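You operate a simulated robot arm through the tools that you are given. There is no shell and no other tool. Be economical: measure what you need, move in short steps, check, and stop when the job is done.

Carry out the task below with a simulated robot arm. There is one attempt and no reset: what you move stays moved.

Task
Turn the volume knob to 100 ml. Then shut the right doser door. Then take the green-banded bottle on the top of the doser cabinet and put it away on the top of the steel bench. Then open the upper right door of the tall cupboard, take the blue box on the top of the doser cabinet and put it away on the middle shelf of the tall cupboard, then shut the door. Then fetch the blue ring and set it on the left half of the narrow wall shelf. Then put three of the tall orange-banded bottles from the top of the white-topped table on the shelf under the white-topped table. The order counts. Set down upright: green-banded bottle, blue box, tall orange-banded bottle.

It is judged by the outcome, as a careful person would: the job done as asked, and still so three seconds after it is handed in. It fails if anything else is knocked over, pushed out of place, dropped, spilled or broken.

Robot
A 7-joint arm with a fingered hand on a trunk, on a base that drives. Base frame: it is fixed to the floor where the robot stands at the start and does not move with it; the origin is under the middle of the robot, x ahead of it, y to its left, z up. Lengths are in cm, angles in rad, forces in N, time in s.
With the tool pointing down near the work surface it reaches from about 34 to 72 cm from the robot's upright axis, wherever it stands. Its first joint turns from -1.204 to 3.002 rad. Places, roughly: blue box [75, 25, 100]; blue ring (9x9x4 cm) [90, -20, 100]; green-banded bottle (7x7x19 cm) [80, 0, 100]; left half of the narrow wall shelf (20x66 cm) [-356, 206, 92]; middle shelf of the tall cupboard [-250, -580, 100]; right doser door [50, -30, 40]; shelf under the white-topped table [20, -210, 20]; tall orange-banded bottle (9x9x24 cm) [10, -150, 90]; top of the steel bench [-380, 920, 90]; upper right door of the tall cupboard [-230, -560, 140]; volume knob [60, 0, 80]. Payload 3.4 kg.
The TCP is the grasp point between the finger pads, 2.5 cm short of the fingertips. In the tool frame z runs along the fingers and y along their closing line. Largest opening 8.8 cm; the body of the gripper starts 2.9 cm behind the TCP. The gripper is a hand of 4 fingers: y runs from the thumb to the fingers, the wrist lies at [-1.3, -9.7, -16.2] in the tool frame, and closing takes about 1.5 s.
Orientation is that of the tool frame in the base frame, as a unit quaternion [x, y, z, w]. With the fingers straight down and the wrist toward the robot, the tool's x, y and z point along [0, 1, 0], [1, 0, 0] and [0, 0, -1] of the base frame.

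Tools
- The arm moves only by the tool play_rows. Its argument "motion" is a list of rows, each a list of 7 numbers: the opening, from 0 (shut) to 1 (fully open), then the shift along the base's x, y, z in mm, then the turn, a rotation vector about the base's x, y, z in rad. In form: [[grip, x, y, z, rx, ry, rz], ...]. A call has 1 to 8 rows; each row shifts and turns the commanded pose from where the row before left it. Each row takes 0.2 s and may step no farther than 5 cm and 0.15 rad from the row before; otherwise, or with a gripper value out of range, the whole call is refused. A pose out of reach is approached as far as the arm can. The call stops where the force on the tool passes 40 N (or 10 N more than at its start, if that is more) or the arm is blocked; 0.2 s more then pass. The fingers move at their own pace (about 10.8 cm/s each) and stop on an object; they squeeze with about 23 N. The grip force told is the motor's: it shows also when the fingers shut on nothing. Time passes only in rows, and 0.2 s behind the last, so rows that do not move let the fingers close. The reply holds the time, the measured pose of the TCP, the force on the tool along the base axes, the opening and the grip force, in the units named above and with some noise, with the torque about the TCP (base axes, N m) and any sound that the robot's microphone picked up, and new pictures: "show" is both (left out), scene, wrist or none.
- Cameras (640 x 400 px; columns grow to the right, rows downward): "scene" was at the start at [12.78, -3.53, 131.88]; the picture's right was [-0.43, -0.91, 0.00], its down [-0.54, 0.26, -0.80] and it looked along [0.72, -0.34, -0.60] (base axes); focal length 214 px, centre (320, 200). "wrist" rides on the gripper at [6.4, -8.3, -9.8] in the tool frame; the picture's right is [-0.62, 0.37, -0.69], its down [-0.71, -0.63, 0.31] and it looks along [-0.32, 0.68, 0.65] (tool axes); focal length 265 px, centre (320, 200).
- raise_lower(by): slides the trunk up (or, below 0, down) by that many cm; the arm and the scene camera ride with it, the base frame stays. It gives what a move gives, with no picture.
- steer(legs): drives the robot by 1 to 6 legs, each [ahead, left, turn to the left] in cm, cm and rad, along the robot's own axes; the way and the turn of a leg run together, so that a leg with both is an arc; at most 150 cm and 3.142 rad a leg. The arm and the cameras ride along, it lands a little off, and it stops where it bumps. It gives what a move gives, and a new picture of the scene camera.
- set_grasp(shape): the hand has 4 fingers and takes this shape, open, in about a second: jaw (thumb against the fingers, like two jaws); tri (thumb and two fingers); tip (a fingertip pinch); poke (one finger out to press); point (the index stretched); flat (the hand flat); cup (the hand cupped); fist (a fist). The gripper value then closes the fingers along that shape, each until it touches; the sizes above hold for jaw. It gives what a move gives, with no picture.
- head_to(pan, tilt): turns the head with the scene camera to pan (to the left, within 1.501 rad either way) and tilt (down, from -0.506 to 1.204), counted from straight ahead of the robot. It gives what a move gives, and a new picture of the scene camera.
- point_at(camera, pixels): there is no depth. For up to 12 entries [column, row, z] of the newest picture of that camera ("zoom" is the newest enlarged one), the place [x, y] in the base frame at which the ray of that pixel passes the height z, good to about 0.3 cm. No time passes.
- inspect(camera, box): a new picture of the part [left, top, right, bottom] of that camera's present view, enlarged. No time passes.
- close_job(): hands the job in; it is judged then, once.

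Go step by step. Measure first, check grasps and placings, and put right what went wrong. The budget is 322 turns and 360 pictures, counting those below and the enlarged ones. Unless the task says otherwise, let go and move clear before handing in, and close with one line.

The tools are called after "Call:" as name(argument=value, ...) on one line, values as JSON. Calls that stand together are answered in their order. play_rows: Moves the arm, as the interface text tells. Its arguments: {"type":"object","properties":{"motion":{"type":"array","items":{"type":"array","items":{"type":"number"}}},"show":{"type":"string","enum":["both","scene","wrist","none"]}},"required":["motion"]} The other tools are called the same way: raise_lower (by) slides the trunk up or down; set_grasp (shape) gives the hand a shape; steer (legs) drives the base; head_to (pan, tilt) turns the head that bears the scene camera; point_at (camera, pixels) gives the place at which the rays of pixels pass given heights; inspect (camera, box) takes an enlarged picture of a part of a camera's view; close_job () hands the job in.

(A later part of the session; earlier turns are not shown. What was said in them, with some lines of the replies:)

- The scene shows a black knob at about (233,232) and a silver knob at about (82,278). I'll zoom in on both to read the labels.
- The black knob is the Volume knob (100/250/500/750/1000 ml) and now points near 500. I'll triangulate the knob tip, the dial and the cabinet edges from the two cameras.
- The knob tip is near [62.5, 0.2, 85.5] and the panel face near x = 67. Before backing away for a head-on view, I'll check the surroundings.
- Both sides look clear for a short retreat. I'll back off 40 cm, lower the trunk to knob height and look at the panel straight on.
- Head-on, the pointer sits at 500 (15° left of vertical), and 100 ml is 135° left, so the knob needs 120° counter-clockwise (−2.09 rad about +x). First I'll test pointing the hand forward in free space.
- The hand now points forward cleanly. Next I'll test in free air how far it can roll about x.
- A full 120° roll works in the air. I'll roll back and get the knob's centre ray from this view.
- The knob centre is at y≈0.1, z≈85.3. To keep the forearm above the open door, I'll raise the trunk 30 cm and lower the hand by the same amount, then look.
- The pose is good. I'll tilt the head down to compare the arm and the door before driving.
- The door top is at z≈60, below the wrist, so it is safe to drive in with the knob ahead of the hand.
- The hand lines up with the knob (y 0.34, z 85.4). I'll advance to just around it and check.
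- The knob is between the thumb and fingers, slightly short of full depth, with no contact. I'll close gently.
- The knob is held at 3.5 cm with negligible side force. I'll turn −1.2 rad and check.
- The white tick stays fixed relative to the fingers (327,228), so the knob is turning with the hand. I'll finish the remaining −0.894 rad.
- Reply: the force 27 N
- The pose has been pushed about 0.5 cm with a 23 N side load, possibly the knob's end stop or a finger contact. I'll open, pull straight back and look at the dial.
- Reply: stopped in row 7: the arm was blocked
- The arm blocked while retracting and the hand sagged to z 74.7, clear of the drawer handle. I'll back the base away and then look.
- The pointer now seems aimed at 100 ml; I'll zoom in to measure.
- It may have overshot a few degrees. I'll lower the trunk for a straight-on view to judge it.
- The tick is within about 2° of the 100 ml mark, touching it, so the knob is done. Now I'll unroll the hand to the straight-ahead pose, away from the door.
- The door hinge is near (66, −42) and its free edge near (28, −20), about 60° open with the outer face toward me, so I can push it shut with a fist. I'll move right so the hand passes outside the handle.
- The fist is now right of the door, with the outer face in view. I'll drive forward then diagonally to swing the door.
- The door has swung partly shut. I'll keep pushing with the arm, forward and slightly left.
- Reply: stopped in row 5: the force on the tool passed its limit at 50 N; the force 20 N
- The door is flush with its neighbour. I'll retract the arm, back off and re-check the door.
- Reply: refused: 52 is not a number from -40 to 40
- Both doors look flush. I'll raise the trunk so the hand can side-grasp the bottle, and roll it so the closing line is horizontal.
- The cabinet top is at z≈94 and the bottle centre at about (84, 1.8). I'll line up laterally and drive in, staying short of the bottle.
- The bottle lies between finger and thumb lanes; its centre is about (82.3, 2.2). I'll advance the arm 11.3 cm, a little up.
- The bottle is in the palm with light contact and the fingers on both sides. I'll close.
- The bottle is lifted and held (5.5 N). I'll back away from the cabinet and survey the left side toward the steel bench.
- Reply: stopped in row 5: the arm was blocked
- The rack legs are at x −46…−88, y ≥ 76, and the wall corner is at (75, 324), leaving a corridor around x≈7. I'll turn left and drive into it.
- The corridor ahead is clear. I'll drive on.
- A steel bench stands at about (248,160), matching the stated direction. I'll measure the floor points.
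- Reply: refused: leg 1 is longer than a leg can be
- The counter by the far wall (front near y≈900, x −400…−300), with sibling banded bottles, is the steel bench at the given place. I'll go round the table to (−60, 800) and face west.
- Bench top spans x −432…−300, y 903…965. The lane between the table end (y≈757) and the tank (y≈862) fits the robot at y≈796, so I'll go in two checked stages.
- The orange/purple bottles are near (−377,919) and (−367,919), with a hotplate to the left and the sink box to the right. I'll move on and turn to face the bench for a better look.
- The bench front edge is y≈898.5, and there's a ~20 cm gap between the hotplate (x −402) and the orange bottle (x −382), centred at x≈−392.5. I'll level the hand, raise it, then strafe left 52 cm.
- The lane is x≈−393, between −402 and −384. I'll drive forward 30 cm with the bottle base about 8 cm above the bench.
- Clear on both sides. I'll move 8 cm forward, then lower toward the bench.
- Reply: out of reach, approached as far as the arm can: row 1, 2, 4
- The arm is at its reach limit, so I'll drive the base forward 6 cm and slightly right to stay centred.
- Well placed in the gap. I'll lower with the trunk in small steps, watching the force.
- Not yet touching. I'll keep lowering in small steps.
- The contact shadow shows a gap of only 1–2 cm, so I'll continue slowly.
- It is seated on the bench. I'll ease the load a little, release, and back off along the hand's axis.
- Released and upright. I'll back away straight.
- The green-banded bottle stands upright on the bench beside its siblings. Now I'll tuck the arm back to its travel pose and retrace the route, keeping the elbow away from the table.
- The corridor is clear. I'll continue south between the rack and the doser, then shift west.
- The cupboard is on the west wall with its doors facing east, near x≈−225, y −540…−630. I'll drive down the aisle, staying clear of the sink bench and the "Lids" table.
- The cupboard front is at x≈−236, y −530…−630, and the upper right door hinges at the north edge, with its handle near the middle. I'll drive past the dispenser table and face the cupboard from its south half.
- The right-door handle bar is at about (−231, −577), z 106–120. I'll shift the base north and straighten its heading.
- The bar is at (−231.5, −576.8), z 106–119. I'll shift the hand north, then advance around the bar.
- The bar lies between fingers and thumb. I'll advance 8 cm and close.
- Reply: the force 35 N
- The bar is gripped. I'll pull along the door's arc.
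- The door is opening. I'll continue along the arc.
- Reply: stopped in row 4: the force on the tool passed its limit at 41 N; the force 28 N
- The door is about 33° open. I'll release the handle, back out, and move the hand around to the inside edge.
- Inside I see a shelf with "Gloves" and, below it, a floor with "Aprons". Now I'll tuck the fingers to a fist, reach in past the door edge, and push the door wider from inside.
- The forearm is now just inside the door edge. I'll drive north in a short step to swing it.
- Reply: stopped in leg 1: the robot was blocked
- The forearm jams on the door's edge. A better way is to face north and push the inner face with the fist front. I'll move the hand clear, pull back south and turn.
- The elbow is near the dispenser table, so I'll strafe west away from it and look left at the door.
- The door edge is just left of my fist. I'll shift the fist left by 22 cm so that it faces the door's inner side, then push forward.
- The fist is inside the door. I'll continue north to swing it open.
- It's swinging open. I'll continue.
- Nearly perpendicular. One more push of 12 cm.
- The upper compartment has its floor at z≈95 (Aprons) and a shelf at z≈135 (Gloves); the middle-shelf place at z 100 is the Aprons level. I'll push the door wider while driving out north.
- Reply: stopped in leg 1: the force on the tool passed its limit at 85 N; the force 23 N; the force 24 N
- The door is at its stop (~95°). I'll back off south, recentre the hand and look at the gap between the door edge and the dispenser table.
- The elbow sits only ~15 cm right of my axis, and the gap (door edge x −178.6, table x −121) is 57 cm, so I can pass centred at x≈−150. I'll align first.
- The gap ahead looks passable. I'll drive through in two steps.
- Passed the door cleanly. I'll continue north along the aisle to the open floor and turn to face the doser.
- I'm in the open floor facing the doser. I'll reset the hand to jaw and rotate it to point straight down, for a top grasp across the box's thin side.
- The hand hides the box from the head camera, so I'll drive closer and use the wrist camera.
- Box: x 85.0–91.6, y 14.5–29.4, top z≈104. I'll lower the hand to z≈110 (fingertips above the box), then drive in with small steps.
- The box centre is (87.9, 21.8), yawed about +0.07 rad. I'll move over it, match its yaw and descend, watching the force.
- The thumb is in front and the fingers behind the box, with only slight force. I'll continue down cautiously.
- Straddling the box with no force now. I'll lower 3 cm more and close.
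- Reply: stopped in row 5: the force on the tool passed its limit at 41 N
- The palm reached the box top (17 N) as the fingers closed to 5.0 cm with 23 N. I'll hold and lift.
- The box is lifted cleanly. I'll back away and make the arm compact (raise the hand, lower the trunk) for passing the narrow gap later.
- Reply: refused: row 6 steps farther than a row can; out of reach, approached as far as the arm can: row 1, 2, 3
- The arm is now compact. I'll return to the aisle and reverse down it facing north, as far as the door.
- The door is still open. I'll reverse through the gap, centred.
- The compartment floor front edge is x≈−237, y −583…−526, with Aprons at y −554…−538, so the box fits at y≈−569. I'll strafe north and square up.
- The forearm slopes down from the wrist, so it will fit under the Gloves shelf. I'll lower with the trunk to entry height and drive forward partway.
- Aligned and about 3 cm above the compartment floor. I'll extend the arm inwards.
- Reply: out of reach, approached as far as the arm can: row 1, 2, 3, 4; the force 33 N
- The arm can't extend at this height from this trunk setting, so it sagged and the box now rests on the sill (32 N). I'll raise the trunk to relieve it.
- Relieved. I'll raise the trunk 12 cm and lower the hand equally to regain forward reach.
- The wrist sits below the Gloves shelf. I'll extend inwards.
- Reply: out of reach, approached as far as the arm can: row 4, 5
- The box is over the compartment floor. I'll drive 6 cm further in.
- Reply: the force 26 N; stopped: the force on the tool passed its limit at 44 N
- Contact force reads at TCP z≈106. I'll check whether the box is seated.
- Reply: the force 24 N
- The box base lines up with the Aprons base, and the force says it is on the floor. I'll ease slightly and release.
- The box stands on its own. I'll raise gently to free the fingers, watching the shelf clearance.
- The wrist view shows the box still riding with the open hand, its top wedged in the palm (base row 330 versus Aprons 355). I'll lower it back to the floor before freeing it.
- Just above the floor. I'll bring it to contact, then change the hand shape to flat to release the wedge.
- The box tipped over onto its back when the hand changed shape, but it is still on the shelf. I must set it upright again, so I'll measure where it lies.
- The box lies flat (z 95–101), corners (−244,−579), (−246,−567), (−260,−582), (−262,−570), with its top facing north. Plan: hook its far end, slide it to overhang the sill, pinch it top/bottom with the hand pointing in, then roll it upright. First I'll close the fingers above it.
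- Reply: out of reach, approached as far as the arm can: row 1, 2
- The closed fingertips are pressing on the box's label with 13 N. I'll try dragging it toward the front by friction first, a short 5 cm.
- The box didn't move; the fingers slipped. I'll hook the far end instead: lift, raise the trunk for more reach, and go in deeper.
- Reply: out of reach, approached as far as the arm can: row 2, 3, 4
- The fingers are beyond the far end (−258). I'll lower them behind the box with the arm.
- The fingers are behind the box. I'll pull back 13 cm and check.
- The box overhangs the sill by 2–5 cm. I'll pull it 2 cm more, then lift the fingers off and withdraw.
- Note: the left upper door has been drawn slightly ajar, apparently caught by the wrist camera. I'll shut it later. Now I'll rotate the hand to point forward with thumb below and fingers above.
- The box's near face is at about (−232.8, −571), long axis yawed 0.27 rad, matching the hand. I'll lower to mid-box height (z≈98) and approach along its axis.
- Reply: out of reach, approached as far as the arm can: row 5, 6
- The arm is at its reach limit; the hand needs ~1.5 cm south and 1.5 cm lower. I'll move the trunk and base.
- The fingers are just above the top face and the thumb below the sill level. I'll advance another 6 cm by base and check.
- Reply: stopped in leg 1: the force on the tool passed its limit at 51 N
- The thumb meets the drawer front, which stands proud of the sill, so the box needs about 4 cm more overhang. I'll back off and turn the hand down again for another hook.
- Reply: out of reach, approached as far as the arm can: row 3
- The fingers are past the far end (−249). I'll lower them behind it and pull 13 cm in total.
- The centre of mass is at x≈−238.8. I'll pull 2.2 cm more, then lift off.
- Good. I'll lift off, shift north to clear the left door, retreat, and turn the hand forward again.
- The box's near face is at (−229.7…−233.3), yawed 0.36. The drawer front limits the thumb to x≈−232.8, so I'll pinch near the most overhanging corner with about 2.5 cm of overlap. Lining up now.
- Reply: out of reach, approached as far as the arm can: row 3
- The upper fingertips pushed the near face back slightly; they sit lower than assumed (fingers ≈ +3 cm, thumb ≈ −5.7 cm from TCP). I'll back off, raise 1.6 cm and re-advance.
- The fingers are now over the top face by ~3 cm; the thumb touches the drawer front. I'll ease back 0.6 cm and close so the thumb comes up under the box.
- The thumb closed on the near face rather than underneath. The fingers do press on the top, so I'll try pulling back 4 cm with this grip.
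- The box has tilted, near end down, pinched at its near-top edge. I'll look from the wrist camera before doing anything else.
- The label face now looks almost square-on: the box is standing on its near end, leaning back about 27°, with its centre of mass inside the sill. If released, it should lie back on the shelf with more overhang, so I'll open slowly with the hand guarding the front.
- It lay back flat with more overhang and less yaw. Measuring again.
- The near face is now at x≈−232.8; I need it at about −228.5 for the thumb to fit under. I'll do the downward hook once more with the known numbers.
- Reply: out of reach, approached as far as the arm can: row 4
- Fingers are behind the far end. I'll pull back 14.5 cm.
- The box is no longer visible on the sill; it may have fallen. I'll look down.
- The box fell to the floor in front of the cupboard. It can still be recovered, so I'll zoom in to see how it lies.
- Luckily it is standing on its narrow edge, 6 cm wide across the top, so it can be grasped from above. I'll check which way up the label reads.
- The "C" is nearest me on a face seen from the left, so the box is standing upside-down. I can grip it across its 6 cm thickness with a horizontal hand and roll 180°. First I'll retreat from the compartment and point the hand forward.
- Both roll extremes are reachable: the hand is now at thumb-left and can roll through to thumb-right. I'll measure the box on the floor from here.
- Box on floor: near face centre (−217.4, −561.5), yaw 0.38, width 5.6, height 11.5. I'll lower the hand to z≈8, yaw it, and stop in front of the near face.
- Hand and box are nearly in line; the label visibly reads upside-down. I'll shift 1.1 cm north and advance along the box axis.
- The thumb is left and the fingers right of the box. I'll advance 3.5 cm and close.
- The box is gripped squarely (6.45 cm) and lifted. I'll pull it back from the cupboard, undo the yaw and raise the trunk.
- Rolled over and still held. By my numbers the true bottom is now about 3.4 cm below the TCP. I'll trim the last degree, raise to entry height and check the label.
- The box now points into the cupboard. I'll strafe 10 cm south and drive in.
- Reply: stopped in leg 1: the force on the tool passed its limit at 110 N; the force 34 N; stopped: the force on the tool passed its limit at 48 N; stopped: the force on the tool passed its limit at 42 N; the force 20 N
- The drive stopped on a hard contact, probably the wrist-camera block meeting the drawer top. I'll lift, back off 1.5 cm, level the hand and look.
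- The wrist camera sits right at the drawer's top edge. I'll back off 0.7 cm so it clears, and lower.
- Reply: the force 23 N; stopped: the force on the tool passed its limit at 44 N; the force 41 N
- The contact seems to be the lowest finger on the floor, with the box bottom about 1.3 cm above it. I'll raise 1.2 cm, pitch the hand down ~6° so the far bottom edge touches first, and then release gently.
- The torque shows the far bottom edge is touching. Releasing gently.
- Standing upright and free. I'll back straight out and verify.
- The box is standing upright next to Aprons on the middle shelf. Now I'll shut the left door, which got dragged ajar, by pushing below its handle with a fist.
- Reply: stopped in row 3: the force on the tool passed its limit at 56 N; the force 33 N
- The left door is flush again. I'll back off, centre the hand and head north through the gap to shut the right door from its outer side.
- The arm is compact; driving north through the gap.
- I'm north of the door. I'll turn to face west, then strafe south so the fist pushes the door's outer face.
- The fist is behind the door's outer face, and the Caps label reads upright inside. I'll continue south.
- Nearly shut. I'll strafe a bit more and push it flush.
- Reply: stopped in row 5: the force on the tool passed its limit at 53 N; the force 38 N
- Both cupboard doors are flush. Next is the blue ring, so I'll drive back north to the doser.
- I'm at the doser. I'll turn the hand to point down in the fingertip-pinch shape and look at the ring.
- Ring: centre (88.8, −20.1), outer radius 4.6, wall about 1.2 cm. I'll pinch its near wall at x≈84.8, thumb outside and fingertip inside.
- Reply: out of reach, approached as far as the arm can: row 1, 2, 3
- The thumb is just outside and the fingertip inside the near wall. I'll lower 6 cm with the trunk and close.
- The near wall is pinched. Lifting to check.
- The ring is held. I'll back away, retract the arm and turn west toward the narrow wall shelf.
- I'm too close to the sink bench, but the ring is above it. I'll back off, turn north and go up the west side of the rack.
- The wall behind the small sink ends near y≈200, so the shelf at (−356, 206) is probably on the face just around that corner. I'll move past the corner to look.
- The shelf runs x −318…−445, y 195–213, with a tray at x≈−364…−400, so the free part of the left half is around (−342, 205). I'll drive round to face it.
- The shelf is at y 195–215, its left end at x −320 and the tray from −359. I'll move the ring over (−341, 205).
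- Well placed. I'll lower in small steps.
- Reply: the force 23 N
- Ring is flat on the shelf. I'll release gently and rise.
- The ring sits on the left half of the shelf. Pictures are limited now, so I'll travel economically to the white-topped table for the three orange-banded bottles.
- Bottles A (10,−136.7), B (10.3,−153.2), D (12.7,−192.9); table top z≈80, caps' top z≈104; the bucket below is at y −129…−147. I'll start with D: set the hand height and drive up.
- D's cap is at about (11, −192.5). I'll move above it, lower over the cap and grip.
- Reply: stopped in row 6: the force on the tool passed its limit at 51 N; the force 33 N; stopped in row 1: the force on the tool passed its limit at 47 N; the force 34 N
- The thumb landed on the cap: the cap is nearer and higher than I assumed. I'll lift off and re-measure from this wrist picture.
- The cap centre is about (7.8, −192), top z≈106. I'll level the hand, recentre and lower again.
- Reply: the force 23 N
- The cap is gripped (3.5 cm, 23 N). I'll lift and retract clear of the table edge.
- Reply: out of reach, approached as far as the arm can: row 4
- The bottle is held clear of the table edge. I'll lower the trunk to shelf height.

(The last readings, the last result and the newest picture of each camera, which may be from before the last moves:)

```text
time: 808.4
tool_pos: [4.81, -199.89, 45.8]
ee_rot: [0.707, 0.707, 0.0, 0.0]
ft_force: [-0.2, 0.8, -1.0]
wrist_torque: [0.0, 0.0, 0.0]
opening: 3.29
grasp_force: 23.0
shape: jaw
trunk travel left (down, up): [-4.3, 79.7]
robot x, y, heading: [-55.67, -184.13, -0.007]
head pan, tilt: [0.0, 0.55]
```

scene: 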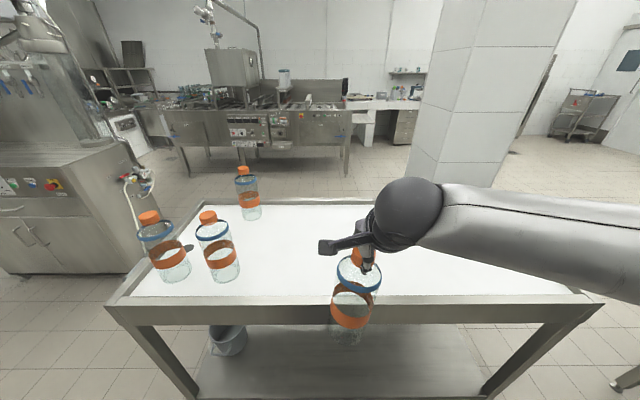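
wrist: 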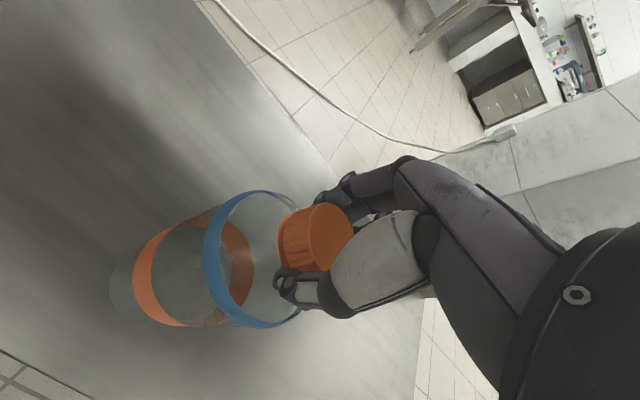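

The bottle is over the lower shelf. Lowering to contact.

Call:
raise_lower(by=-1)

Call:
raise_lower(by=-0.6)

Call:
raise_lower(by=-0.6)

Call:
raise_lower(by=-0.6)

```text
time: 809.0
tool_pos: [4.89, -199.91, 44.83]
ee_rot: [0.708, 0.706, 0.0, 0.0]
ft_force: [-0.2, -0.5, 0.2]
wrist_torque: [0.0, 0.01, 0.03]
opening: 3.29
grasp_force: 22.9
shape: jaw
trunk travel left (down, up): [-3.3, 80.7]
robot x, y, heading: [-55.87, -184.38, -0.007]
head pan, tilt: [0.0, 0.55]
```

```text
time: 809.5
tool_pos: [4.8, -199.9, 44.24]
ee_rot: [0.707, 0.707, 0.0, 0.0]
ft_force: [-0.1, 0.6, -0.6]
wrist_torque: [-0.01, -0.02, 0.0]
opening: 3.27
grasp_force: 23.4
shape: jaw
trunk travel left (down, up): [-2.7, 81.3]
robot x, y, heading: [-55.95, -184.0, -0.005]
head pan, tilt: [0.0, 0.55]
```

```text
time: 810.0
tool_pos: [4.74, -199.76, 43.59]
ee_rot: [0.706, 0.708, 0.0, 0.0]
ft_force: [-0.3, 0.5, -0.6]
wrist_torque: [0.01, 0.01, 0.0]
opening: 3.28
grasp_force: 23.0
shape: jaw
trunk travel left (down, up): [-2.1, 81.9]
robot x, y, heading: [-56.02, -183.83, -0.007]
head pan, tilt: [0.0, 0.55]
```

```text
time: 810.6
tool_pos: [4.69, -199.91, 43.11]
ee_rot: [0.707, 0.707, 0.0, -0.001]
ft_force: [-0.1, -0.2, -1.5]
wrist_torque: [0.0, -0.03, 0.03]
opening: 3.28
grasp_force: 22.8
shape: jaw
trunk travel left (down, up): [-1.5, 82.5]
robot x, y, heading: [-56.19, -183.92, -0.009]
head pan, tilt: [0.0, 0.55]
```

Not yet touching; the trunk is near its limit, so I'll use small arm steps.

Call:
play_rows(motion=[[0, 0, 0, -6, 0, 0, 0], [0, 0, 0, 0, 0, 0, 0]], show="none")

Call:
play_rows(motion=[[0, 0, 0, -6, 0, 0, 0], [0, 0, 0, 0, 0, 0, 0]], show="none")

Call:
play_rows(motion=[[0, 0, 0, -5, 0, 0, 0], [0, 0, 0, 0, 0, 0, 0]], show="none")

```text
time: 811.2
tool_pos: [4.81, -199.99, 42.51]
ee_rot: [0.707, 0.707, 0.0, -0.001]
ft_force: [0.1, -0.2, -0.8]
wrist_torque: [-0.02, 0.03, 0.01]
opening: 3.29
grasp_force: 23.3
shape: jaw
trunk travel left (down, up): [-1.5, 82.5]
robot x, y, heading: [-56.18, -183.87, -0.004]
head pan, tilt: [0.0, 0.55]
```

```text
time: 811.8
tool_pos: [4.85, -199.81, 41.9]
ee_rot: [0.707, 0.707, 0.0, 0.0]
ft_force: [0.1, 0.6, -0.2]
wrist_torque: [0.0, 0.0, -0.02]
opening: 3.3
grasp_force: 22.7
shape: jaw
trunk travel left (down, up): [-1.5, 82.5]
robot x, y, heading: [-55.97, -183.93, -0.004]
head pan, tilt: [0.0, 0.55]
```

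```text
time: 812.4
tool_pos: [4.85, -199.9, 41.38]
ee_rot: [0.707, 0.707, 0.0, 0.0]
ft_force: [0.2, -0.3, -0.9]
wrist_torque: [0.04, 0.0, -0.02]
opening: 3.27
grasp_force: 22.7
shape: jaw
trunk travel left (down, up): [-1.5, 82.5]
robot x, y, heading: [-55.89, -183.81, -0.009]
head pan, tilt: [0.0, 0.55]
```

Call:
play_rows(motion=[[0, 0, 0, -6, 0, 0, 0], [0, 0, 0, 0, 0, 0, 0]], show="none")

Call:
play_rows(motion=[[0, 0, 0, -5, 0, 0, 0], [0, 0, 0, 0, 0, 0, 0]], show="none")

Call:
play_rows(motion=[[0, 0, 0, -5, 0, 0, 0], [0, 0, 0, 0, 0, 0, 0]], show="none")

Call:
play_rows(motion=[[0, 0, 0, -4, 0, 0, 0], [0, 0, 0, 0, 0, 0, 0]], show="none")

```text
time: 813.0
tool_pos: [4.79, -199.86, 40.86]
ee_rot: [0.707, 0.708, 0.001, 0.0]
ft_force: [0.0, 0.0, 0.5]
wrist_torque: [0.04, 0.01, -0.01]
opening: 3.27
grasp_force: 23.0
shape: jaw
trunk travel left (down, up): [-1.5, 82.5]
robot x, y, heading: [-55.9, -183.94, -0.004]
head pan, tilt: [0.0, 0.55]
```

```text
time: 813.6
tool_pos: [4.78, -199.81, 40.37]
ee_rot: [0.707, 0.707, 0.0, -0.001]
ft_force: [0.1, -0.1, -1.1]
wrist_torque: [0.01, -0.02, 0.01]
opening: 3.26
grasp_force: 23.0
shape: jaw
trunk travel left (down, up): [-1.5, 82.5]
robot x, y, heading: [-55.73, -184.06, -0.005]
head pan, tilt: [0.0, 0.55]
```

```text
time: 814.2
tool_pos: [4.72, -199.96, 39.71]
ee_rot: [0.707, 0.707, -0.001, -0.001]
ft_force: [0.2, -0.5, -0.5]
wrist_torque: [-0.02, 0.0, -0.01]
opening: 3.29
grasp_force: 22.7
shape: jaw
trunk travel left (down, up): [-1.5, 82.5]
robot x, y, heading: [-56.03, -183.89, -0.001]
head pan, tilt: [0.0, 0.55]
```

```text
time: 814.8
tool_pos: [4.83, -200.09, 39.36]
ee_rot: [0.708, 0.707, 0.002, -0.001]
ft_force: [-0.2, 1.1, -0.3]
wrist_torque: [0.03, 0.0, 0.02]
opening: 3.29
grasp_force: 23.4
shape: jaw
trunk travel left (down, up): [-1.5, 82.5]
robot x, y, heading: [-56.08, -184.33, -0.007]
head pan, tilt: [0.0, 0.55]
```

Call:
play_rows(motion=[[0, 0, 0, -5, 0, 0, 0], [0, 0, 0, 0, 0, 0, 0], [0, 0, 0, -5, 0, 0, 0], [0, 0, 0, 0, 0, 0, 0]], show="none")

Call:
play_rows(motion=[[0, 0, 0, -5, 0, 0, 0], [0, 0, 0, 0, 0, 0, 0]], show="wrist")

```text
time: 815.8
tool_pos: [4.89, -200.01, 38.39]
ee_rot: [0.707, 0.708, 0.0, 0.0]
ft_force: [0.8, -0.5, 2.1]
wrist_torque: [-0.04, 0.05, -0.02]
opening: 3.27
grasp_force: 23.3
shape: jaw
trunk travel left (down, up): [-1.5, 82.5]
robot x, y, heading: [-56.02, -183.8, -0.006]
head pan, tilt: [0.0, 0.55]
```

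```text
time: 816.4
tool_pos: [4.86, -199.89, 38.28]
ee_rot: [0.707, 0.707, 0.003, 0.003]
ft_force: [-2.6, 1.5, 21.7]
wrist_torque: [0.04, 0.5, 0.02]
opening: 3.33
grasp_force: 22.5
shape: jaw
trunk travel left (down, up): [-1.5, 82.5]
robot x, y, heading: [-56.33, -184.3, -0.006]
head pan, tilt: [0.0, 0.55]
```

wrist: 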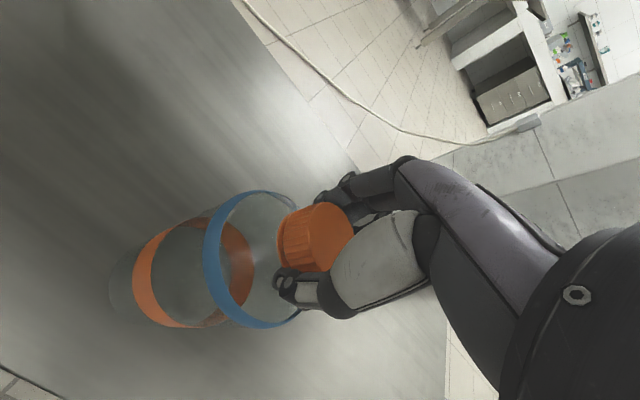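

Contact at TCP z≈38.3. I'll ease, open, rise 5 cm and retract from under the table.

Call:
play_rows(motion=[[0, 0, 0, 3, 0, 0, 0], [0.6, 0, 0, 0, 0, 0, 0], [1, 0, 0, 0, 0, 0, 0], [1, 0, 0, 0, 0, 0, 0], [1, 0, 0, 0, 0, 0, 0], [1, 0, 0, 0, 0, 0, 0]], show="none")

Call:
raise_lower(by=5.5)

Call:
play_rows(motion=[[1, -35, 0, 0, 0, 0, 0], [1, -35, 0, 0, 0, 0, 0], [1, -35, 0, 0, 0, 0, 0], [1, -35, 0, 0, 0, 0, 0], [1, -35, 0, 0, 0, 0, 0], [1, 0, 0, 0, 0, 0, 0]], show="wrist")

```text
time: 817.8
tool_pos: [4.71, -199.93, 38.04]
ee_rot: [0.707, 0.707, -0.001, 0.0]
ft_force: [-0.4, -0.2, -0.1]
wrist_torque: [0.03, 0.0, 0.0]
opening: 8.77
grasp_force: 0.0
shape: jaw
trunk travel left (down, up): [-1.5, 82.5]
robot x, y, heading: [-55.84, -184.25, -0.003]
head pan, tilt: [0.0, 0.55]
```

```text
time: 818.8
tool_pos: [4.86, -200.01, 43.67]
ee_rot: [0.707, 0.707, 0.0, 0.0]
ft_force: [-0.1, -0.2, -0.4]
wrist_torque: [-0.01, 0.01, 0.01]
opening: 8.75
grasp_force: 0.1
shape: jaw
trunk travel left (down, up): [-7.0, 77.0]
robot x, y, heading: [-56.11, -184.27, -0.004]
head pan, tilt: [0.0, 0.55]
```

```text
time: 820.2
tool_pos: [-12.68, -199.96, 43.76]
ee_rot: [0.707, 0.707, 0.0, 0.0]
ft_force: [-0.4, 0.3, 0.1]
wrist_torque: [0.01, -0.01, 0.01]
opening: 8.78
grasp_force: 0.1
shape: jaw
out of reach, approached as far as the arm can: row 3, 4
trunk travel left (down, up): [-7.0, 77.0]
robot x, y, heading: [-55.63, -184.04, -0.006]
head pan, tilt: [0.0, 0.55]
```

wrist: 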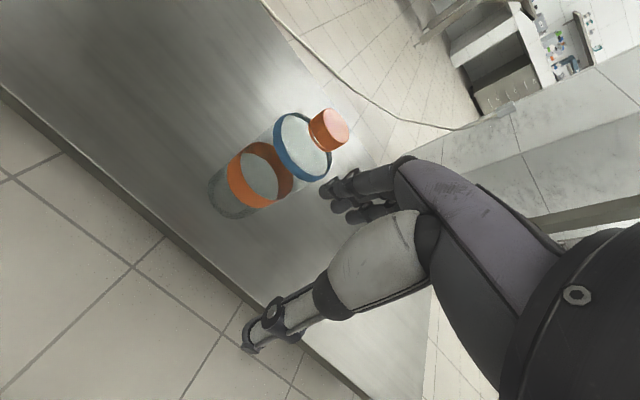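

Bottle one stands upright on the lower shelf. I'll raise, shift left and set up for bottle B.

Call:
raise_lower(by=40)

Call:
raise_lower(by=24)

Call:
play_rows(motion=[[1, 10, 40, 15, 0, 0, 0], [1, 10, 40, 15, 0, 0, 0], [1, 10, 45, 0, 0, 0, 0], [1, 10, 45, 0, 0, 0, 0], [1, 10, 45, 0, 0, 0, 0], [1, 0, 0, 0, 0, 0, 0]], show="none")

Call:
steer(legs=[[0, 26, 0.004]])

```text
time: 824.0
tool_pos: [-12.81, -199.91, 83.82]
ee_rot: [0.707, 0.707, 0.0, 0.0]
ft_force: [-6.2, 0.0, -1.5]
wrist_torque: [0.0, 0.01, -0.07]
opening: 8.73
grasp_force: 0.1
shape: jaw
trunk travel left (down, up): [-47.0, 37.0]
robot x, y, heading: [-55.78, -183.71, -0.009]
head pan, tilt: [0.0, 0.55]
```

```text
time: 826.5
tool_pos: [-12.74, -199.85, 107.73]
ee_rot: [0.707, 0.707, 0.001, 0.0]
ft_force: [0.0, -0.4, 0.2]
wrist_torque: [-0.04, 0.0, -0.03]
opening: 8.8
grasp_force: 0.0
shape: jaw
trunk travel left (down, up): [-71.0, 13.0]
robot x, y, heading: [-56.09, -184.05, -0.002]
head pan, tilt: [0.0, 0.55]
```

```text
time: 827.9
tool_pos: [-7.44, -179.0, 110.97]
ee_rot: [0.711, 0.702, 0.012, -0.026]
ft_force: [0.7, 0.9, 1.0]
wrist_torque: [0.01, -0.02, -0.02]
opening: 8.78
grasp_force: 0.0
shape: jaw
trunk travel left (down, up): [-71.0, 13.0]
robot x, y, heading: [-55.99, -184.15, -0.001]
head pan, tilt: [0.0, 0.55]
```

```text
time: 829.8
tool_pos: [-7.27, -152.57, 110.89]
ee_rot: [0.71, 0.704, 0.009, -0.024]
ft_force: [0.8, 0.3, -0.4]
wrist_torque: [-0.02, 0.0, 0.0]
opening: 8.79
grasp_force: 0.0
shape: jaw
trunk travel left (down, up): [-71.0, 13.0]
robot x, y, heading: [-55.81, -157.92, -0.004]
head pan, tilt: [0.0, 0.55]
```

scene: 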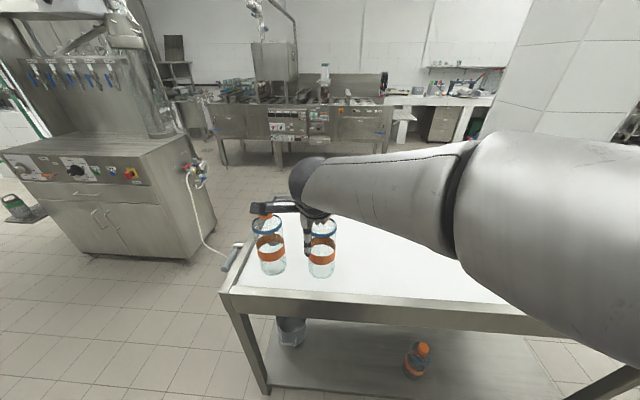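

Call:
play_rows(motion=[[1, 20, 0, 0, -0.047, -0.021, 0.008], [1, 20, 0, 0, 0, 0, 0], [1, 20, 0, 0, 0, 0, 0], [1, 0, 0, 0, 0, 0, 0]], show="wrist")

```text
time: 830.8
tool_pos: [-1.32, -152.66, 110.95]
ee_rot: [0.707, 0.707, 0.001, 0.001]
ft_force: [-0.4, -0.3, -0.2]
wrist_torque: [-0.01, 0.0, 0.01]
opening: 8.78
grasp_force: 0.1
shape: jaw
trunk travel left (down, up): [-71.0, 13.0]
robot x, y, heading: [-55.89, -158.16, -0.004]
head pan, tilt: [0.0, 0.55]
```

wrist: 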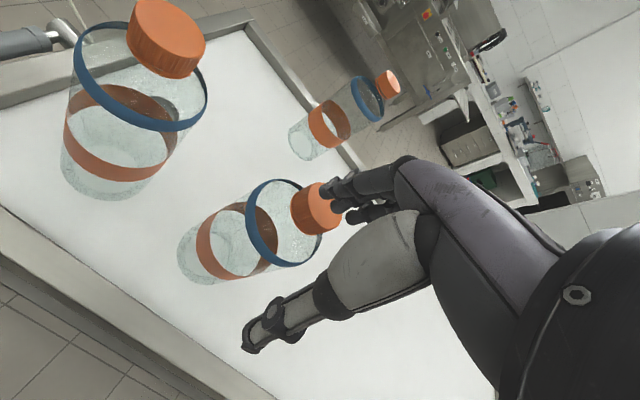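

Call:
point_at(camera="wrist", pixels=[[328, 205, 106], [322, 206, 106], [175, 25, 106], [205, 260, 82], [100, 170, 82]])

```text
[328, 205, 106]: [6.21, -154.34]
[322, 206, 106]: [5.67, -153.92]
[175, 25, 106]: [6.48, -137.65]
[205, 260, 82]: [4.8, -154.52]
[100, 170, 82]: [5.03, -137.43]
```

B's cap is at about (5.8, −154.1). Moving over, lowering and gripping.

Call:
play_rows(motion=[[1, 35, -14, 0, 0, 0, 0], [1, 36, 0, 0, 0, 0, 0], [1, 0, 0, 0, 0, 0, 0], [1, 0, 0, -20, 0, 0, 0], [1, 0, 0, -20, 0, 0, 0], [1, 0, 0, -15, 0, 0, 0], [1, 0, 0, 0, 0, 0, 0]], show="none")

Call:
play_rows(motion=[[0.5, 0, 0, 0, 0, 0, 0], [0, 0, 0, 0, 0, 0, 0], [0, 0, 0, 0, 0, 0, 0], [0, 0, 0, 0, 0, 0, 0], [0, 0, 0, 0, 0, 0, 0], [0, 0, 0, 0, 0, 0, 0]], show="wrist")

```text
time: 832.4
tool_pos: [5.68, -154.15, 105.43]
ee_rot: [0.707, 0.707, 0.0, 0.001]
ft_force: [0.4, 0.9, 0.0]
wrist_torque: [-0.01, -0.01, 0.0]
opening: 8.77
grasp_force: 0.1
shape: jaw
trunk travel left (down, up): [-71.0, 13.0]
robot x, y, heading: [-55.7, -157.97, -0.006]
head pan, tilt: [0.0, 0.55]
```

```text
time: 833.8
tool_pos: [5.63, -154.15, 105.64]
ee_rot: [0.707, 0.707, 0.003, 0.003]
ft_force: [1.0, 0.6, 19.9]
wrist_torque: [0.08, -0.34, 0.01]
opening: 3.5
grasp_force: 22.7
shape: jaw
trunk travel left (down, up): [-71.0, 13.0]
robot x, y, heading: [-55.9, -157.45, -0.002]
head pan, tilt: [0.0, 0.55]
```

wrist: 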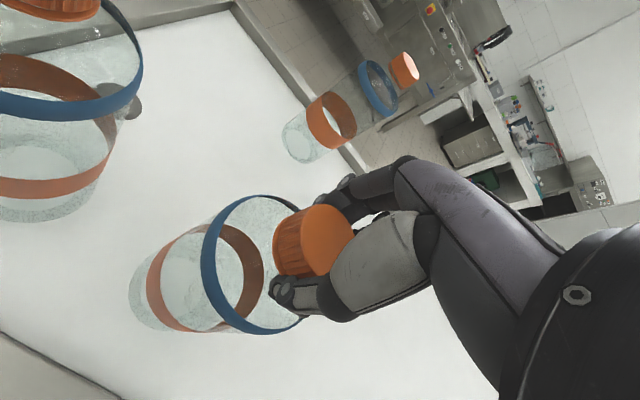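

Gripped just like the first. Lift, retract, and lower.

Call:
raise_lower(by=6)

Call:
play_rows(motion=[[0, -20, 0, 0, 0, 0, 0], [0, -36, 0, 0, 0, 0, 0], [0, -36, 0, 0, 0, 0, 0], [0, -36, 0, 0, 0, 0, 0], [0, -36, 0, 0, 0, 0, 0], [0, -36, 0, 0, 0, 0, 0], [0, 0, 0, 0, 0, 0, 0]], show="none")

```text
time: 834.8
tool_pos: [5.93, -154.16, 111.46]
ee_rot: [0.707, 0.707, 0.0, -0.001]
ft_force: [0.1, 0.7, -0.9]
wrist_torque: [-0.03, 0.0, 0.02]
opening: 3.26
grasp_force: 23.0
shape: jaw
trunk travel left (down, up): [-77.0, 7.0]
robot x, y, heading: [-55.38, -157.87, -0.001]
head pan, tilt: [0.0, 0.55]
```

```text
time: 836.4
tool_pos: [-14.07, -154.06, 111.43]
ee_rot: [0.707, 0.707, 0.0, 0.001]
ft_force: [0.5, 0.0, -0.8]
wrist_torque: [0.01, -0.03, -0.01]
opening: 3.22
grasp_force: 23.4
shape: jaw
trunk travel left (down, up): [-77.0, 7.0]
robot x, y, heading: [-55.69, -157.96, -0.003]
head pan, tilt: [0.0, 0.55]
```

Call:
raise_lower(by=-40)

Call:
raise_lower(by=-25.7)

Call:
play_rows(motion=[[0, 10, -40, 0, 0, 0, 0], [0, 10, -40, 0, 0, 0, 0], [0, 15, -40, 0, 0, 0, 0], [0, 30, -35, 0, 0, 0, 0], [0, 35, -35, 0, 0, 0, 0], [0, 45, 0, 0, 0, 0, 0], [0, 45, 0, 0, 0, 0, 0], [0, 0, 0, 0, 0, 0, 0]], show="none")

```text
time: 840.2
tool_pos: [-14.13, -154.11, 71.54]
ee_rot: [0.707, 0.707, 0.0, 0.001]
ft_force: [-0.3, -1.0, 0.1]
wrist_torque: [0.02, -0.02, 0.0]
opening: 3.26
grasp_force: 23.3
shape: jaw
trunk travel left (down, up): [-37.0, 47.0]
robot x, y, heading: [-55.78, -157.94, -0.007]
head pan, tilt: [0.0, 0.55]
```

```text
time: 842.8
tool_pos: [-14.11, -154.08, 45.88]
ee_rot: [0.707, 0.707, 0.0, 0.0]
ft_force: [0.9, 0.3, 0.2]
wrist_torque: [-0.03, 0.02, -0.04]
opening: 3.28
grasp_force: 23.2
shape: jaw
trunk travel left (down, up): [-11.3, 72.7]
robot x, y, heading: [-55.73, -157.98, -0.006]
head pan, tilt: [0.0, 0.55]
```

```text
time: 844.6
tool_pos: [4.97, -173.09, 46.01]
ee_rot: [0.707, 0.707, 0.0, 0.0]
ft_force: [0.3, -0.3, -0.9]
wrist_torque: [-0.02, 0.03, -0.02]
opening: 3.25
grasp_force: 22.9
shape: jaw
trunk travel left (down, up): [-11.3, 72.7]
robot x, y, heading: [-55.4, -158.11, -0.001]
head pan, tilt: [0.0, 0.55]
```

Call:
raise_lower(by=-6.8)

Call:
raise_lower(by=-0.6)

Call:
raise_lower(by=-0.4)

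```text
time: 845.7
tool_pos: [5.03, -173.14, 39.3]
ee_rot: [0.707, 0.707, 0.0, 0.0]
ft_force: [1.4, 0.2, -1.2]
wrist_torque: [0.02, -0.03, 0.0]
opening: 3.24
grasp_force: 22.9
shape: jaw
trunk travel left (down, up): [-4.5, 79.5]
robot x, y, heading: [-55.52, -157.66, -0.003]
head pan, tilt: [0.0, 0.55]
```

```text
time: 846.2
tool_pos: [5.02, -173.02, 38.63]
ee_rot: [0.707, 0.707, -0.001, 0.0]
ft_force: [0.9, 0.6, -0.9]
wrist_torque: [-0.02, 0.02, -0.03]
opening: 3.25
grasp_force: 22.5
shape: jaw
trunk travel left (down, up): [-3.9, 80.1]
robot x, y, heading: [-55.85, -157.86, -0.003]
head pan, tilt: [0.0, 0.55]
```

```text
time: 846.8
tool_pos: [4.9, -173.1, 38.19]
ee_rot: [0.707, 0.707, 0.001, 0.0]
ft_force: [0.4, 0.6, 1.7]
wrist_torque: [0.01, 0.01, 0.02]
opening: 3.22
grasp_force: 22.8
shape: jaw
trunk travel left (down, up): [-3.5, 80.5]
robot x, y, heading: [-55.88, -157.62, 0.002]
head pan, tilt: [0.0, 0.55]
```

Light contact begins. One more small step, then release, rise and retract.

Call:
raise_lower(by=-0.25)

Call:
play_rows(motion=[[0.6, 0, 0, 0, 0, 0, 0], [1, 0, 0, 0, 0, 0, 0], [1, 0, 0, 0, 0, 0, 0], [1, 0, 0, 0, 0, 0, 0], [1, 0, 0, 0, 0, 0, 0]], show="none")

Call:
raise_lower(by=5.5)

Call:
play_rows(motion=[[1, -35, 0, 0, 0, 0, 0], [1, -35, 0, 0, 0, 0, 0], [1, -35, 0, 0, 0, 0, 0], [1, -35, 0, 0, 0, 0, 0], [1, -35, 0, 0, 0, 0, 0], [1, 0, 0, 0, 0, 0, 0]], show="wrist")

```text
time: 847.3
tool_pos: [5.05, -173.12, 38.22]
ee_rot: [0.707, 0.707, 0.001, 0.002]
ft_force: [-2.3, 1.4, 12.9]
wrist_torque: [0.02, 0.27, -0.03]
opening: 3.24
grasp_force: 23.0
shape: jaw
trunk travel left (down, up): [-3.2, 80.8]
robot x, y, heading: [-55.78, -157.93, 0.004]
head pan, tilt: [0.0, 0.55]
```

```text
time: 848.5
tool_pos: [4.86, -173.12, 37.95]
ee_rot: [0.707, 0.707, 0.0, 0.0]
ft_force: [-0.7, 0.0, 0.5]
wrist_torque: [0.0, -0.04, 0.01]
opening: 8.79
grasp_force: 0.1
shape: jaw
trunk travel left (down, up): [-3.2, 80.8]
robot x, y, heading: [-55.87, -158.03, -0.004]
head pan, tilt: [0.0, 0.55]
```

```text
time: 849.5
tool_pos: [4.85, -173.12, 43.46]
ee_rot: [0.707, 0.707, 0.0, 0.0]
ft_force: [-0.5, 0.4, -0.7]
wrist_torque: [0.01, -0.01, 0.01]
opening: 8.75
grasp_force: 0.0
shape: jaw
trunk travel left (down, up): [-8.7, 75.3]
robot x, y, heading: [-55.82, -157.96, -0.001]
head pan, tilt: [0.0, 0.55]
```

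```text
time: 850.9
tool_pos: [-12.42, -173.16, 43.62]
ee_rot: [0.707, 0.707, 0.0, 0.0]
ft_force: [-1.1, -0.2, 0.1]
wrist_torque: [0.01, -0.02, -0.02]
opening: 8.8
grasp_force: 0.0
shape: jaw
out of reach, approached as far as the arm can: row 4
trunk travel left (down, up): [-8.7, 75.3]
robot x, y, heading: [-55.8, -157.65, -0.003]
head pan, tilt: [0.0, 0.55]
```

wrist: 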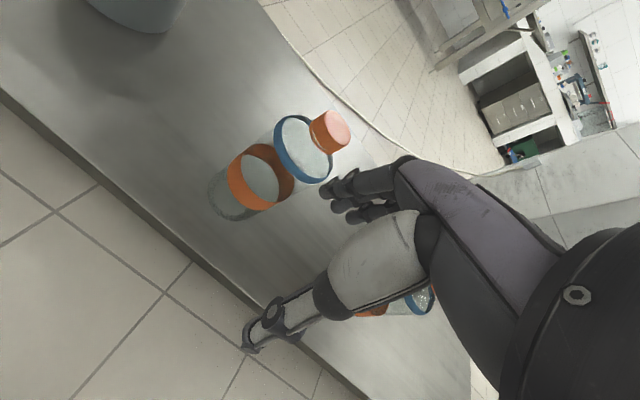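

Bottle two stands upright too. Raise and shift left for bottle A.

Call:
raise_lower(by=40)

Call:
raise_lower(by=26.5)

Call:
steer(legs=[[0, 24, 0.003]])

Call:
play_rows(motion=[[1, 25, 30, 10, 0, 0, 0], [1, 25, 30, 0, 0, 0, 0], [1, 25, 28, 0, 0, 0, 0], [1, 25, 28, 0, 0, 0, 0], [1, 0, 0, 0, 0, 0, 0]], show="wrist")

```text
time: 854.7
tool_pos: [-12.67, -173.1, 83.69]
ee_rot: [0.707, 0.707, 0.003, 0.001]
ft_force: [-11.9, -0.3, 0.7]
wrist_torque: [0.01, -0.19, -0.12]
opening: 8.65
grasp_force: 0.1
shape: jaw
trunk travel left (down, up): [-48.7, 35.3]
robot x, y, heading: [-55.54, -157.56, -0.002]
head pan, tilt: [0.0, 0.55]
```

```text
time: 857.4
tool_pos: [-12.51, -173.21, 109.93]
ee_rot: [0.707, 0.707, 0.0, 0.0]
ft_force: [-0.3, 0.6, -0.7]
wrist_torque: [0.0, -0.02, 0.01]
opening: 8.76
grasp_force: 0.0
shape: jaw
trunk travel left (down, up): [-75.2, 8.8]
robot x, y, heading: [-55.74, -157.49, -0.007]
head pan, tilt: [0.0, 0.55]
```

```text
time: 859.2
tool_pos: [-12.55, -148.76, 109.89]
ee_rot: [0.707, 0.707, 0.001, 0.0]
ft_force: [-0.5, 0.3, -0.4]
wrist_torque: [0.01, -0.02, 0.02]
opening: 8.76
grasp_force: 0.0
shape: jaw
trunk travel left (down, up): [-75.2, 8.8]
robot x, y, heading: [-56.15, -133.75, 0.0]
head pan, tilt: [0.0, 0.55]
```

scene: 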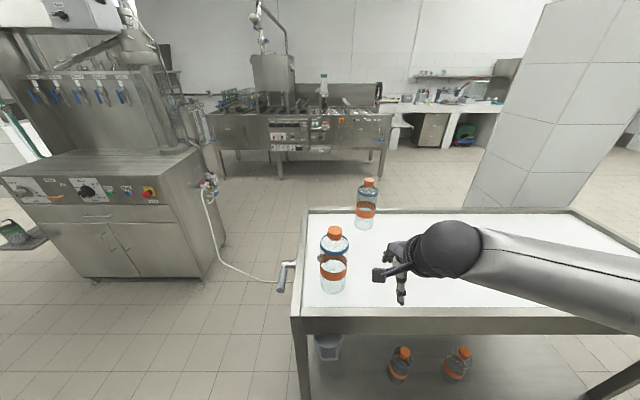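

```text
time: 860.4
tool_pos: [-2.31, -137.24, 111.13]
ee_rot: [0.706, 0.708, 0.001, 0.0]
ft_force: [0.7, 0.3, 0.5]
wrist_torque: [0.03, 0.03, -0.04]
opening: 8.77
grasp_force: 0.1
shape: jaw
trunk travel left (down, up): [-75.2, 8.8]
robot x, y, heading: [-55.88, -133.9, 0.002]
head pan, tilt: [0.0, 0.55]
```

wrist: 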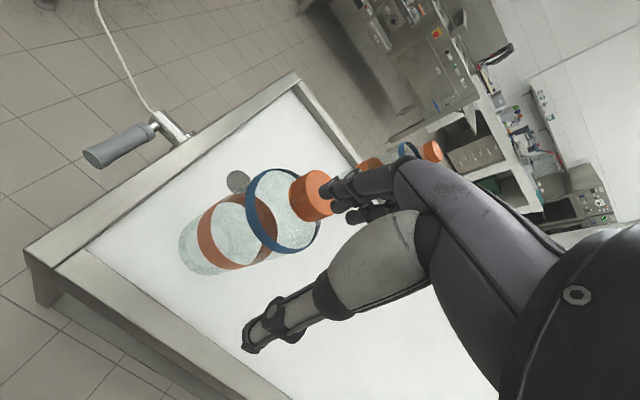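

Call:
point_at(camera="wrist", pixels=[[326, 191, 106], [320, 192, 106], [207, 250, 82]])

```text
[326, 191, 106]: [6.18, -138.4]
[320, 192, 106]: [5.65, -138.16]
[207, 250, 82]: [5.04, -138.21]
```

A's cap is at about (6.0, −138.3). Moving over, lowering and gripping.

Call:
play_rows(motion=[[1, 41, -10, 0, 0, 0, 0], [1, 42, 0, 0, 0, 0, 0], [1, 0, 0, 0, 0, 0, 0], [1, 0, 0, -20, 0, 0, 0], [1, 0, 0, -20, 0, 0, 0], [1, 0, 0, -17, 0, 0, 0], [1, 0, 0, 0, 0, 0, 0]], show="none")

Call:
play_rows(motion=[[0.5, 0, 0, 0, 0, 0, 0], [0, 0, 0, 0, 0, 0, 0], [0, 0, 0, 0, 0, 0, 0], [0, 0, 0, 0, 0, 0, 0], [0, 0, 0, 0, 0, 0, 0], [0, 0, 0, 0, 0, 0, 0]], show="wrist")

```text
time: 862.0
tool_pos: [5.89, -138.31, 105.35]
ee_rot: [0.707, 0.707, 0.0, 0.0]
ft_force: [-0.5, -0.3, -0.3]
wrist_torque: [0.01, 0.03, -0.04]
opening: 8.76
grasp_force: 0.1
shape: jaw
trunk travel left (down, up): [-75.2, 8.8]
robot x, y, heading: [-55.62, -133.82, 0.004]
head pan, tilt: [0.0, 0.55]
```

```text
time: 863.4
tool_pos: [5.7, -138.4, 105.7]
ee_rot: [0.707, 0.708, 0.003, 0.002]
ft_force: [2.3, -1.0, 19.2]
wrist_torque: [-0.01, -0.66, -0.04]
opening: 3.43
grasp_force: 23.3
shape: jaw
trunk travel left (down, up): [-75.2, 8.8]
robot x, y, heading: [-56.12, -133.98, 0.004]
head pan, tilt: [0.0, 0.55]
```

wrist: 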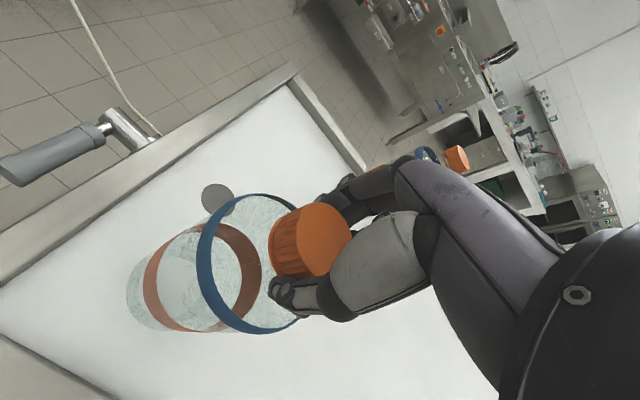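

Call:
raise_lower(by=6)

Call:
play_rows(motion=[[0, -20, 0, 0, 0, 0, 0], [0, -36, 0, 0, 0, 0, 0], [0, -36, 0, 0, 0, 0, 0], [0, -36, 0, 0, 0, 0, 0], [0, -36, 0, 0, 0, 0, 0], [0, -36, 0, 0, 0, 0, 0], [0, 0, 0, 0, 0, 0, 0]], show="none")

Call:
raise_lower(by=-40)

Call:
raise_lower(by=-25.7)

```text
time: 864.4
tool_pos: [5.93, -138.26, 111.34]
ee_rot: [0.707, 0.707, 0.0, 0.001]
ft_force: [-0.4, 1.0, -1.0]
wrist_torque: [0.0, 0.0, 0.01]
opening: 3.24
grasp_force: 22.5
shape: jaw
trunk travel left (down, up): [-81.2, 2.8]
robot x, y, heading: [-55.75, -134.07, -0.0]
head pan, tilt: [0.0, 0.55]
```

```text
time: 866.0
tool_pos: [-13.54, -138.0, 110.76]
ee_rot: [0.706, 0.708, -0.02, -0.012]
ft_force: [-0.3, 0.8, -0.2]
wrist_torque: [0.0, 0.01, 0.0]
opening: 3.19
grasp_force: 23.3
shape: jaw
out of reach, approached as far as the arm can: row 5, 6
trunk travel left (down, up): [-81.2, 2.8]
robot x, y, heading: [-55.65, -134.03, -0.003]
head pan, tilt: [0.0, 0.55]
```

```text
time: 869.8
tool_pos: [-13.48, -138.26, 70.82]
ee_rot: [0.706, 0.707, -0.019, -0.014]
ft_force: [0.4, -0.3, -1.8]
wrist_torque: [-0.01, 0.0, -0.02]
opening: 3.17
grasp_force: 23.2
shape: jaw
trunk travel left (down, up): [-41.2, 42.8]
robot x, y, heading: [-55.71, -133.64, 0.005]
head pan, tilt: [0.0, 0.55]
```

```text
time: 872.5
tool_pos: [-13.57, -138.22, 45.13]
ee_rot: [0.706, 0.708, -0.021, -0.013]
ft_force: [0.4, 0.2, -0.6]
wrist_torque: [-0.02, 0.01, 0.01]
opening: 3.15
grasp_force: 23.6
shape: jaw
trunk travel left (down, up): [-15.5, 68.5]
robot x, y, heading: [-56.19, -133.79, 0.001]
head pan, tilt: [0.0, 0.55]
```

Now shift south to y≈−158 first, then forward over the shelf, levelling the hand.

Call:
play_rows(motion=[[0, 10, -40, 5, 0.011, -0.048, -0.003], [0, 5, -40, 0, 0, 0, 0], [0, 5, -40, 0, 0, 0, 0], [0, 5, -40, 0, 0, 0, 0], [0, 10, -38, 0, 0, 0, 0], [0, 45, 0, 0, 0, 0, 0], [0, 45, 0, 0, 0, 0, 0], [0, 40, 0, 0, 0, 0, 0]], show="none")

Call:
play_rows(motion=[[0, 15, 0, 0, 0, 0, 0], [0, 0, 0, 0, 0, 0, 0]], show="wrist")

```text
time: 874.2
tool_pos: [2.73, -157.94, 45.83]
ee_rot: [0.707, 0.707, 0.001, 0.001]
ft_force: [-0.2, 0.1, 0.7]
wrist_torque: [-0.01, 0.0, 0.04]
opening: 3.12
grasp_force: 21.9
shape: jaw
trunk travel left (down, up): [-15.5, 68.5]
robot x, y, heading: [-55.88, -133.93, 0.001]
head pan, tilt: [0.0, 0.55]
```

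```text
time: 874.9
tool_pos: [4.48, -157.95, 45.6]
ee_rot: [0.707, 0.707, 0.001, -0.001]
ft_force: [0.1, -0.2, -0.7]
wrist_torque: [0.01, -0.01, 0.03]
opening: 3.14
grasp_force: 23.7
shape: jaw
trunk travel left (down, up): [-15.5, 68.5]
robot x, y, heading: [-56.02, -133.63, 0.003]
head pan, tilt: [0.0, 0.55]
```

wrist: 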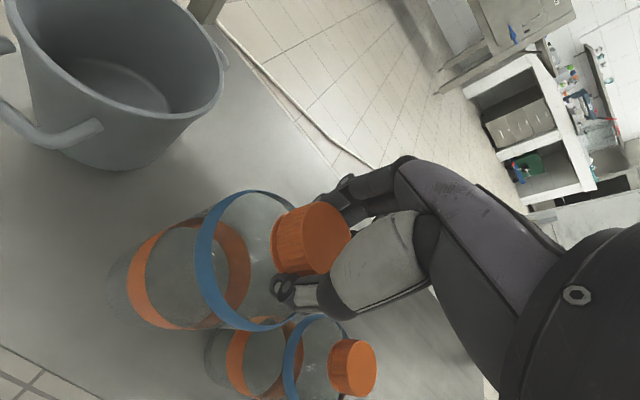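

Clear of both the bucket and bottle two. Lowering.

Call:
raise_lower(by=-6.5)

Call:
raise_lower(by=-0.6)

Call:
raise_lower(by=-0.4)

Call:
raise_lower(by=-0.25)

```text
time: 875.9
tool_pos: [4.5, -158.02, 39.18]
ee_rot: [0.708, 0.706, 0.002, 0.001]
ft_force: [0.2, 0.7, 0.0]
wrist_torque: [0.0, 0.0, 0.04]
opening: 3.15
grasp_force: 23.3
shape: jaw
trunk travel left (down, up): [-9.0, 75.0]
robot x, y, heading: [-55.86, -133.96, 0.001]
head pan, tilt: [0.0, 0.55]
```

```text
time: 876.4
tool_pos: [4.27, -157.93, 38.5]
ee_rot: [0.708, 0.706, 0.001, 0.0]
ft_force: [-0.2, 0.3, -0.2]
wrist_torque: [-0.02, 0.01, 0.0]
opening: 3.16
grasp_force: 23.2
shape: jaw
trunk travel left (down, up): [-8.4, 75.6]
robot x, y, heading: [-55.77, -133.52, -0.004]
head pan, tilt: [0.0, 0.55]
```

```text
time: 877.0
tool_pos: [4.52, -157.97, 38.28]
ee_rot: [0.708, 0.707, 0.002, 0.001]
ft_force: [-0.5, 0.5, 7.1]
wrist_torque: [0.0, 0.18, -0.03]
opening: 3.15
grasp_force: 23.3
shape: jaw
trunk travel left (down, up): [-8.0, 76.0]
robot x, y, heading: [-55.47, -133.7, 0.002]
head pan, tilt: [0.0, 0.55]
```

```text
time: 877.5
tool_pos: [4.42, -157.95, 38.21]
ee_rot: [0.707, 0.707, 0.004, 0.002]
ft_force: [-2.7, 0.7, 19.7]
wrist_torque: [0.05, 0.37, 0.0]
opening: 3.19
grasp_force: 23.1
shape: jaw
trunk travel left (down, up): [-7.8, 76.2]
robot x, y, heading: [-55.73, -133.55, 0.003]
head pan, tilt: [0.0, 0.55]
```

Seated. Ease slightly, release, rise and retract.

Call:
raise_lower(by=0.25)

Call:
play_rows(motion=[[0.6, 0, 0, 0, 0, 0, 0], [1, 0, 0, 0, 0, 0, 0], [1, 0, 0, 0, 0, 0, 0], [1, 0, 0, 0, 0, 0, 0], [1, 0, 0, 0, 0, 0, 0]], show="none")

Call:
raise_lower(by=5.5)

Call:
play_rows(motion=[[1, -35, 0, 0, 0, 0, 0], [1, -35, 0, 0, 0, 0, 0], [1, -35, 0, 0, 0, 0, 0], [1, -35, 0, 0, 0, 0, 0], [1, 0, 0, 0, 0, 0, 0]], show="none")

Call:
steer(legs=[[-40, 0, 0]])

```text
time: 878.0
tool_pos: [4.42, -157.97, 38.23]
ee_rot: [0.708, 0.706, 0.002, 0.001]
ft_force: [-0.8, 0.1, 14.6]
wrist_torque: [0.04, -0.12, -0.01]
opening: 3.18
grasp_force: 23.4
shape: jaw
trunk travel left (down, up): [-8.0, 76.0]
robot x, y, heading: [-55.68, -133.55, 0.0]
head pan, tilt: [0.0, 0.55]
```

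```text
time: 879.2
tool_pos: [4.37, -157.8, 38.04]
ee_rot: [0.708, 0.706, 0.001, 0.0]
ft_force: [-0.2, 0.9, 0.0]
wrist_torque: [-0.03, 0.04, -0.02]
opening: 8.78
grasp_force: 0.1
shape: jaw
trunk travel left (down, up): [-8.0, 76.0]
robot x, y, heading: [-56.08, -133.58, 0.001]
head pan, tilt: [0.0, 0.55]
```

```text
time: 880.2
tool_pos: [4.39, -158.01, 43.55]
ee_rot: [0.707, 0.707, 0.001, 0.0]
ft_force: [0.6, 1.7, 0.2]
wrist_torque: [0.02, 0.0, -0.01]
opening: 8.74
grasp_force: 0.1
shape: jaw
trunk travel left (down, up): [-13.5, 70.5]
robot x, y, heading: [-55.43, -133.97, 0.004]
head pan, tilt: [0.0, 0.55]
```

```text
time: 881.4
tool_pos: [-7.18, -157.99, 43.58]
ee_rot: [0.707, 0.707, 0.002, 0.0]
ft_force: [0.2, 0.4, -0.1]
wrist_torque: [0.0, 0.0, 0.02]
opening: 8.75
grasp_force: 0.0
shape: jaw
out of reach, approached as far as the arm can: row 4
trunk travel left (down, up): [-13.5, 70.5]
robot x, y, heading: [-55.71, -133.51, 0.0]
head pan, tilt: [0.0, 0.55]
```

```text
time: 883.9
tool_pos: [-46.63, -157.8, 43.49]
ee_rot: [0.706, 0.709, 0.0, 0.001]
ft_force: [0.9, -0.8, -0.1]
wrist_torque: [0.01, 0.02, -0.01]
opening: 8.78
grasp_force: 0.1
shape: jaw
trunk travel left (down, up): [-13.5, 70.5]
robot x, y, heading: [-95.56, -134.27, 0.007]
head pan, tilt: [0.0, 0.55]
```

scene: 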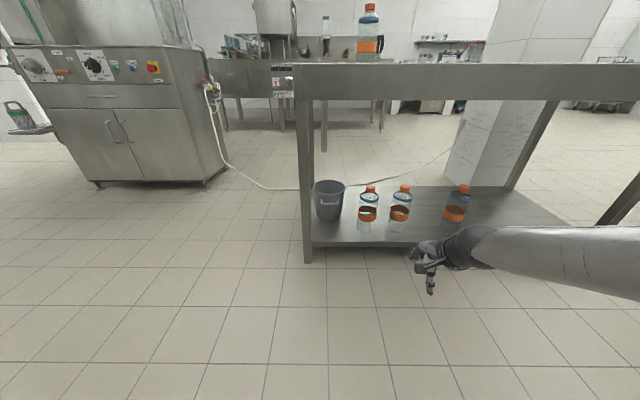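

The last picture shows three orange-banded bottles upright on the lower shelf (367, 400 and 456 px), the bucket untouched, the doser doors flush and the hand clear. I'm handing in.

Call:
close_job()

```text
The job is handed in.
```

All six steps were done in order and the job is handed in, but the blue box fell to the floor partway. I recovered it, turned it the right way up and stood it on the cupboard's middle shelf (the Aprons level). The upper left cupboard door was also dragged ajar, and I shut it again; the volume knob ended within about 2° of the 100 ml mark.
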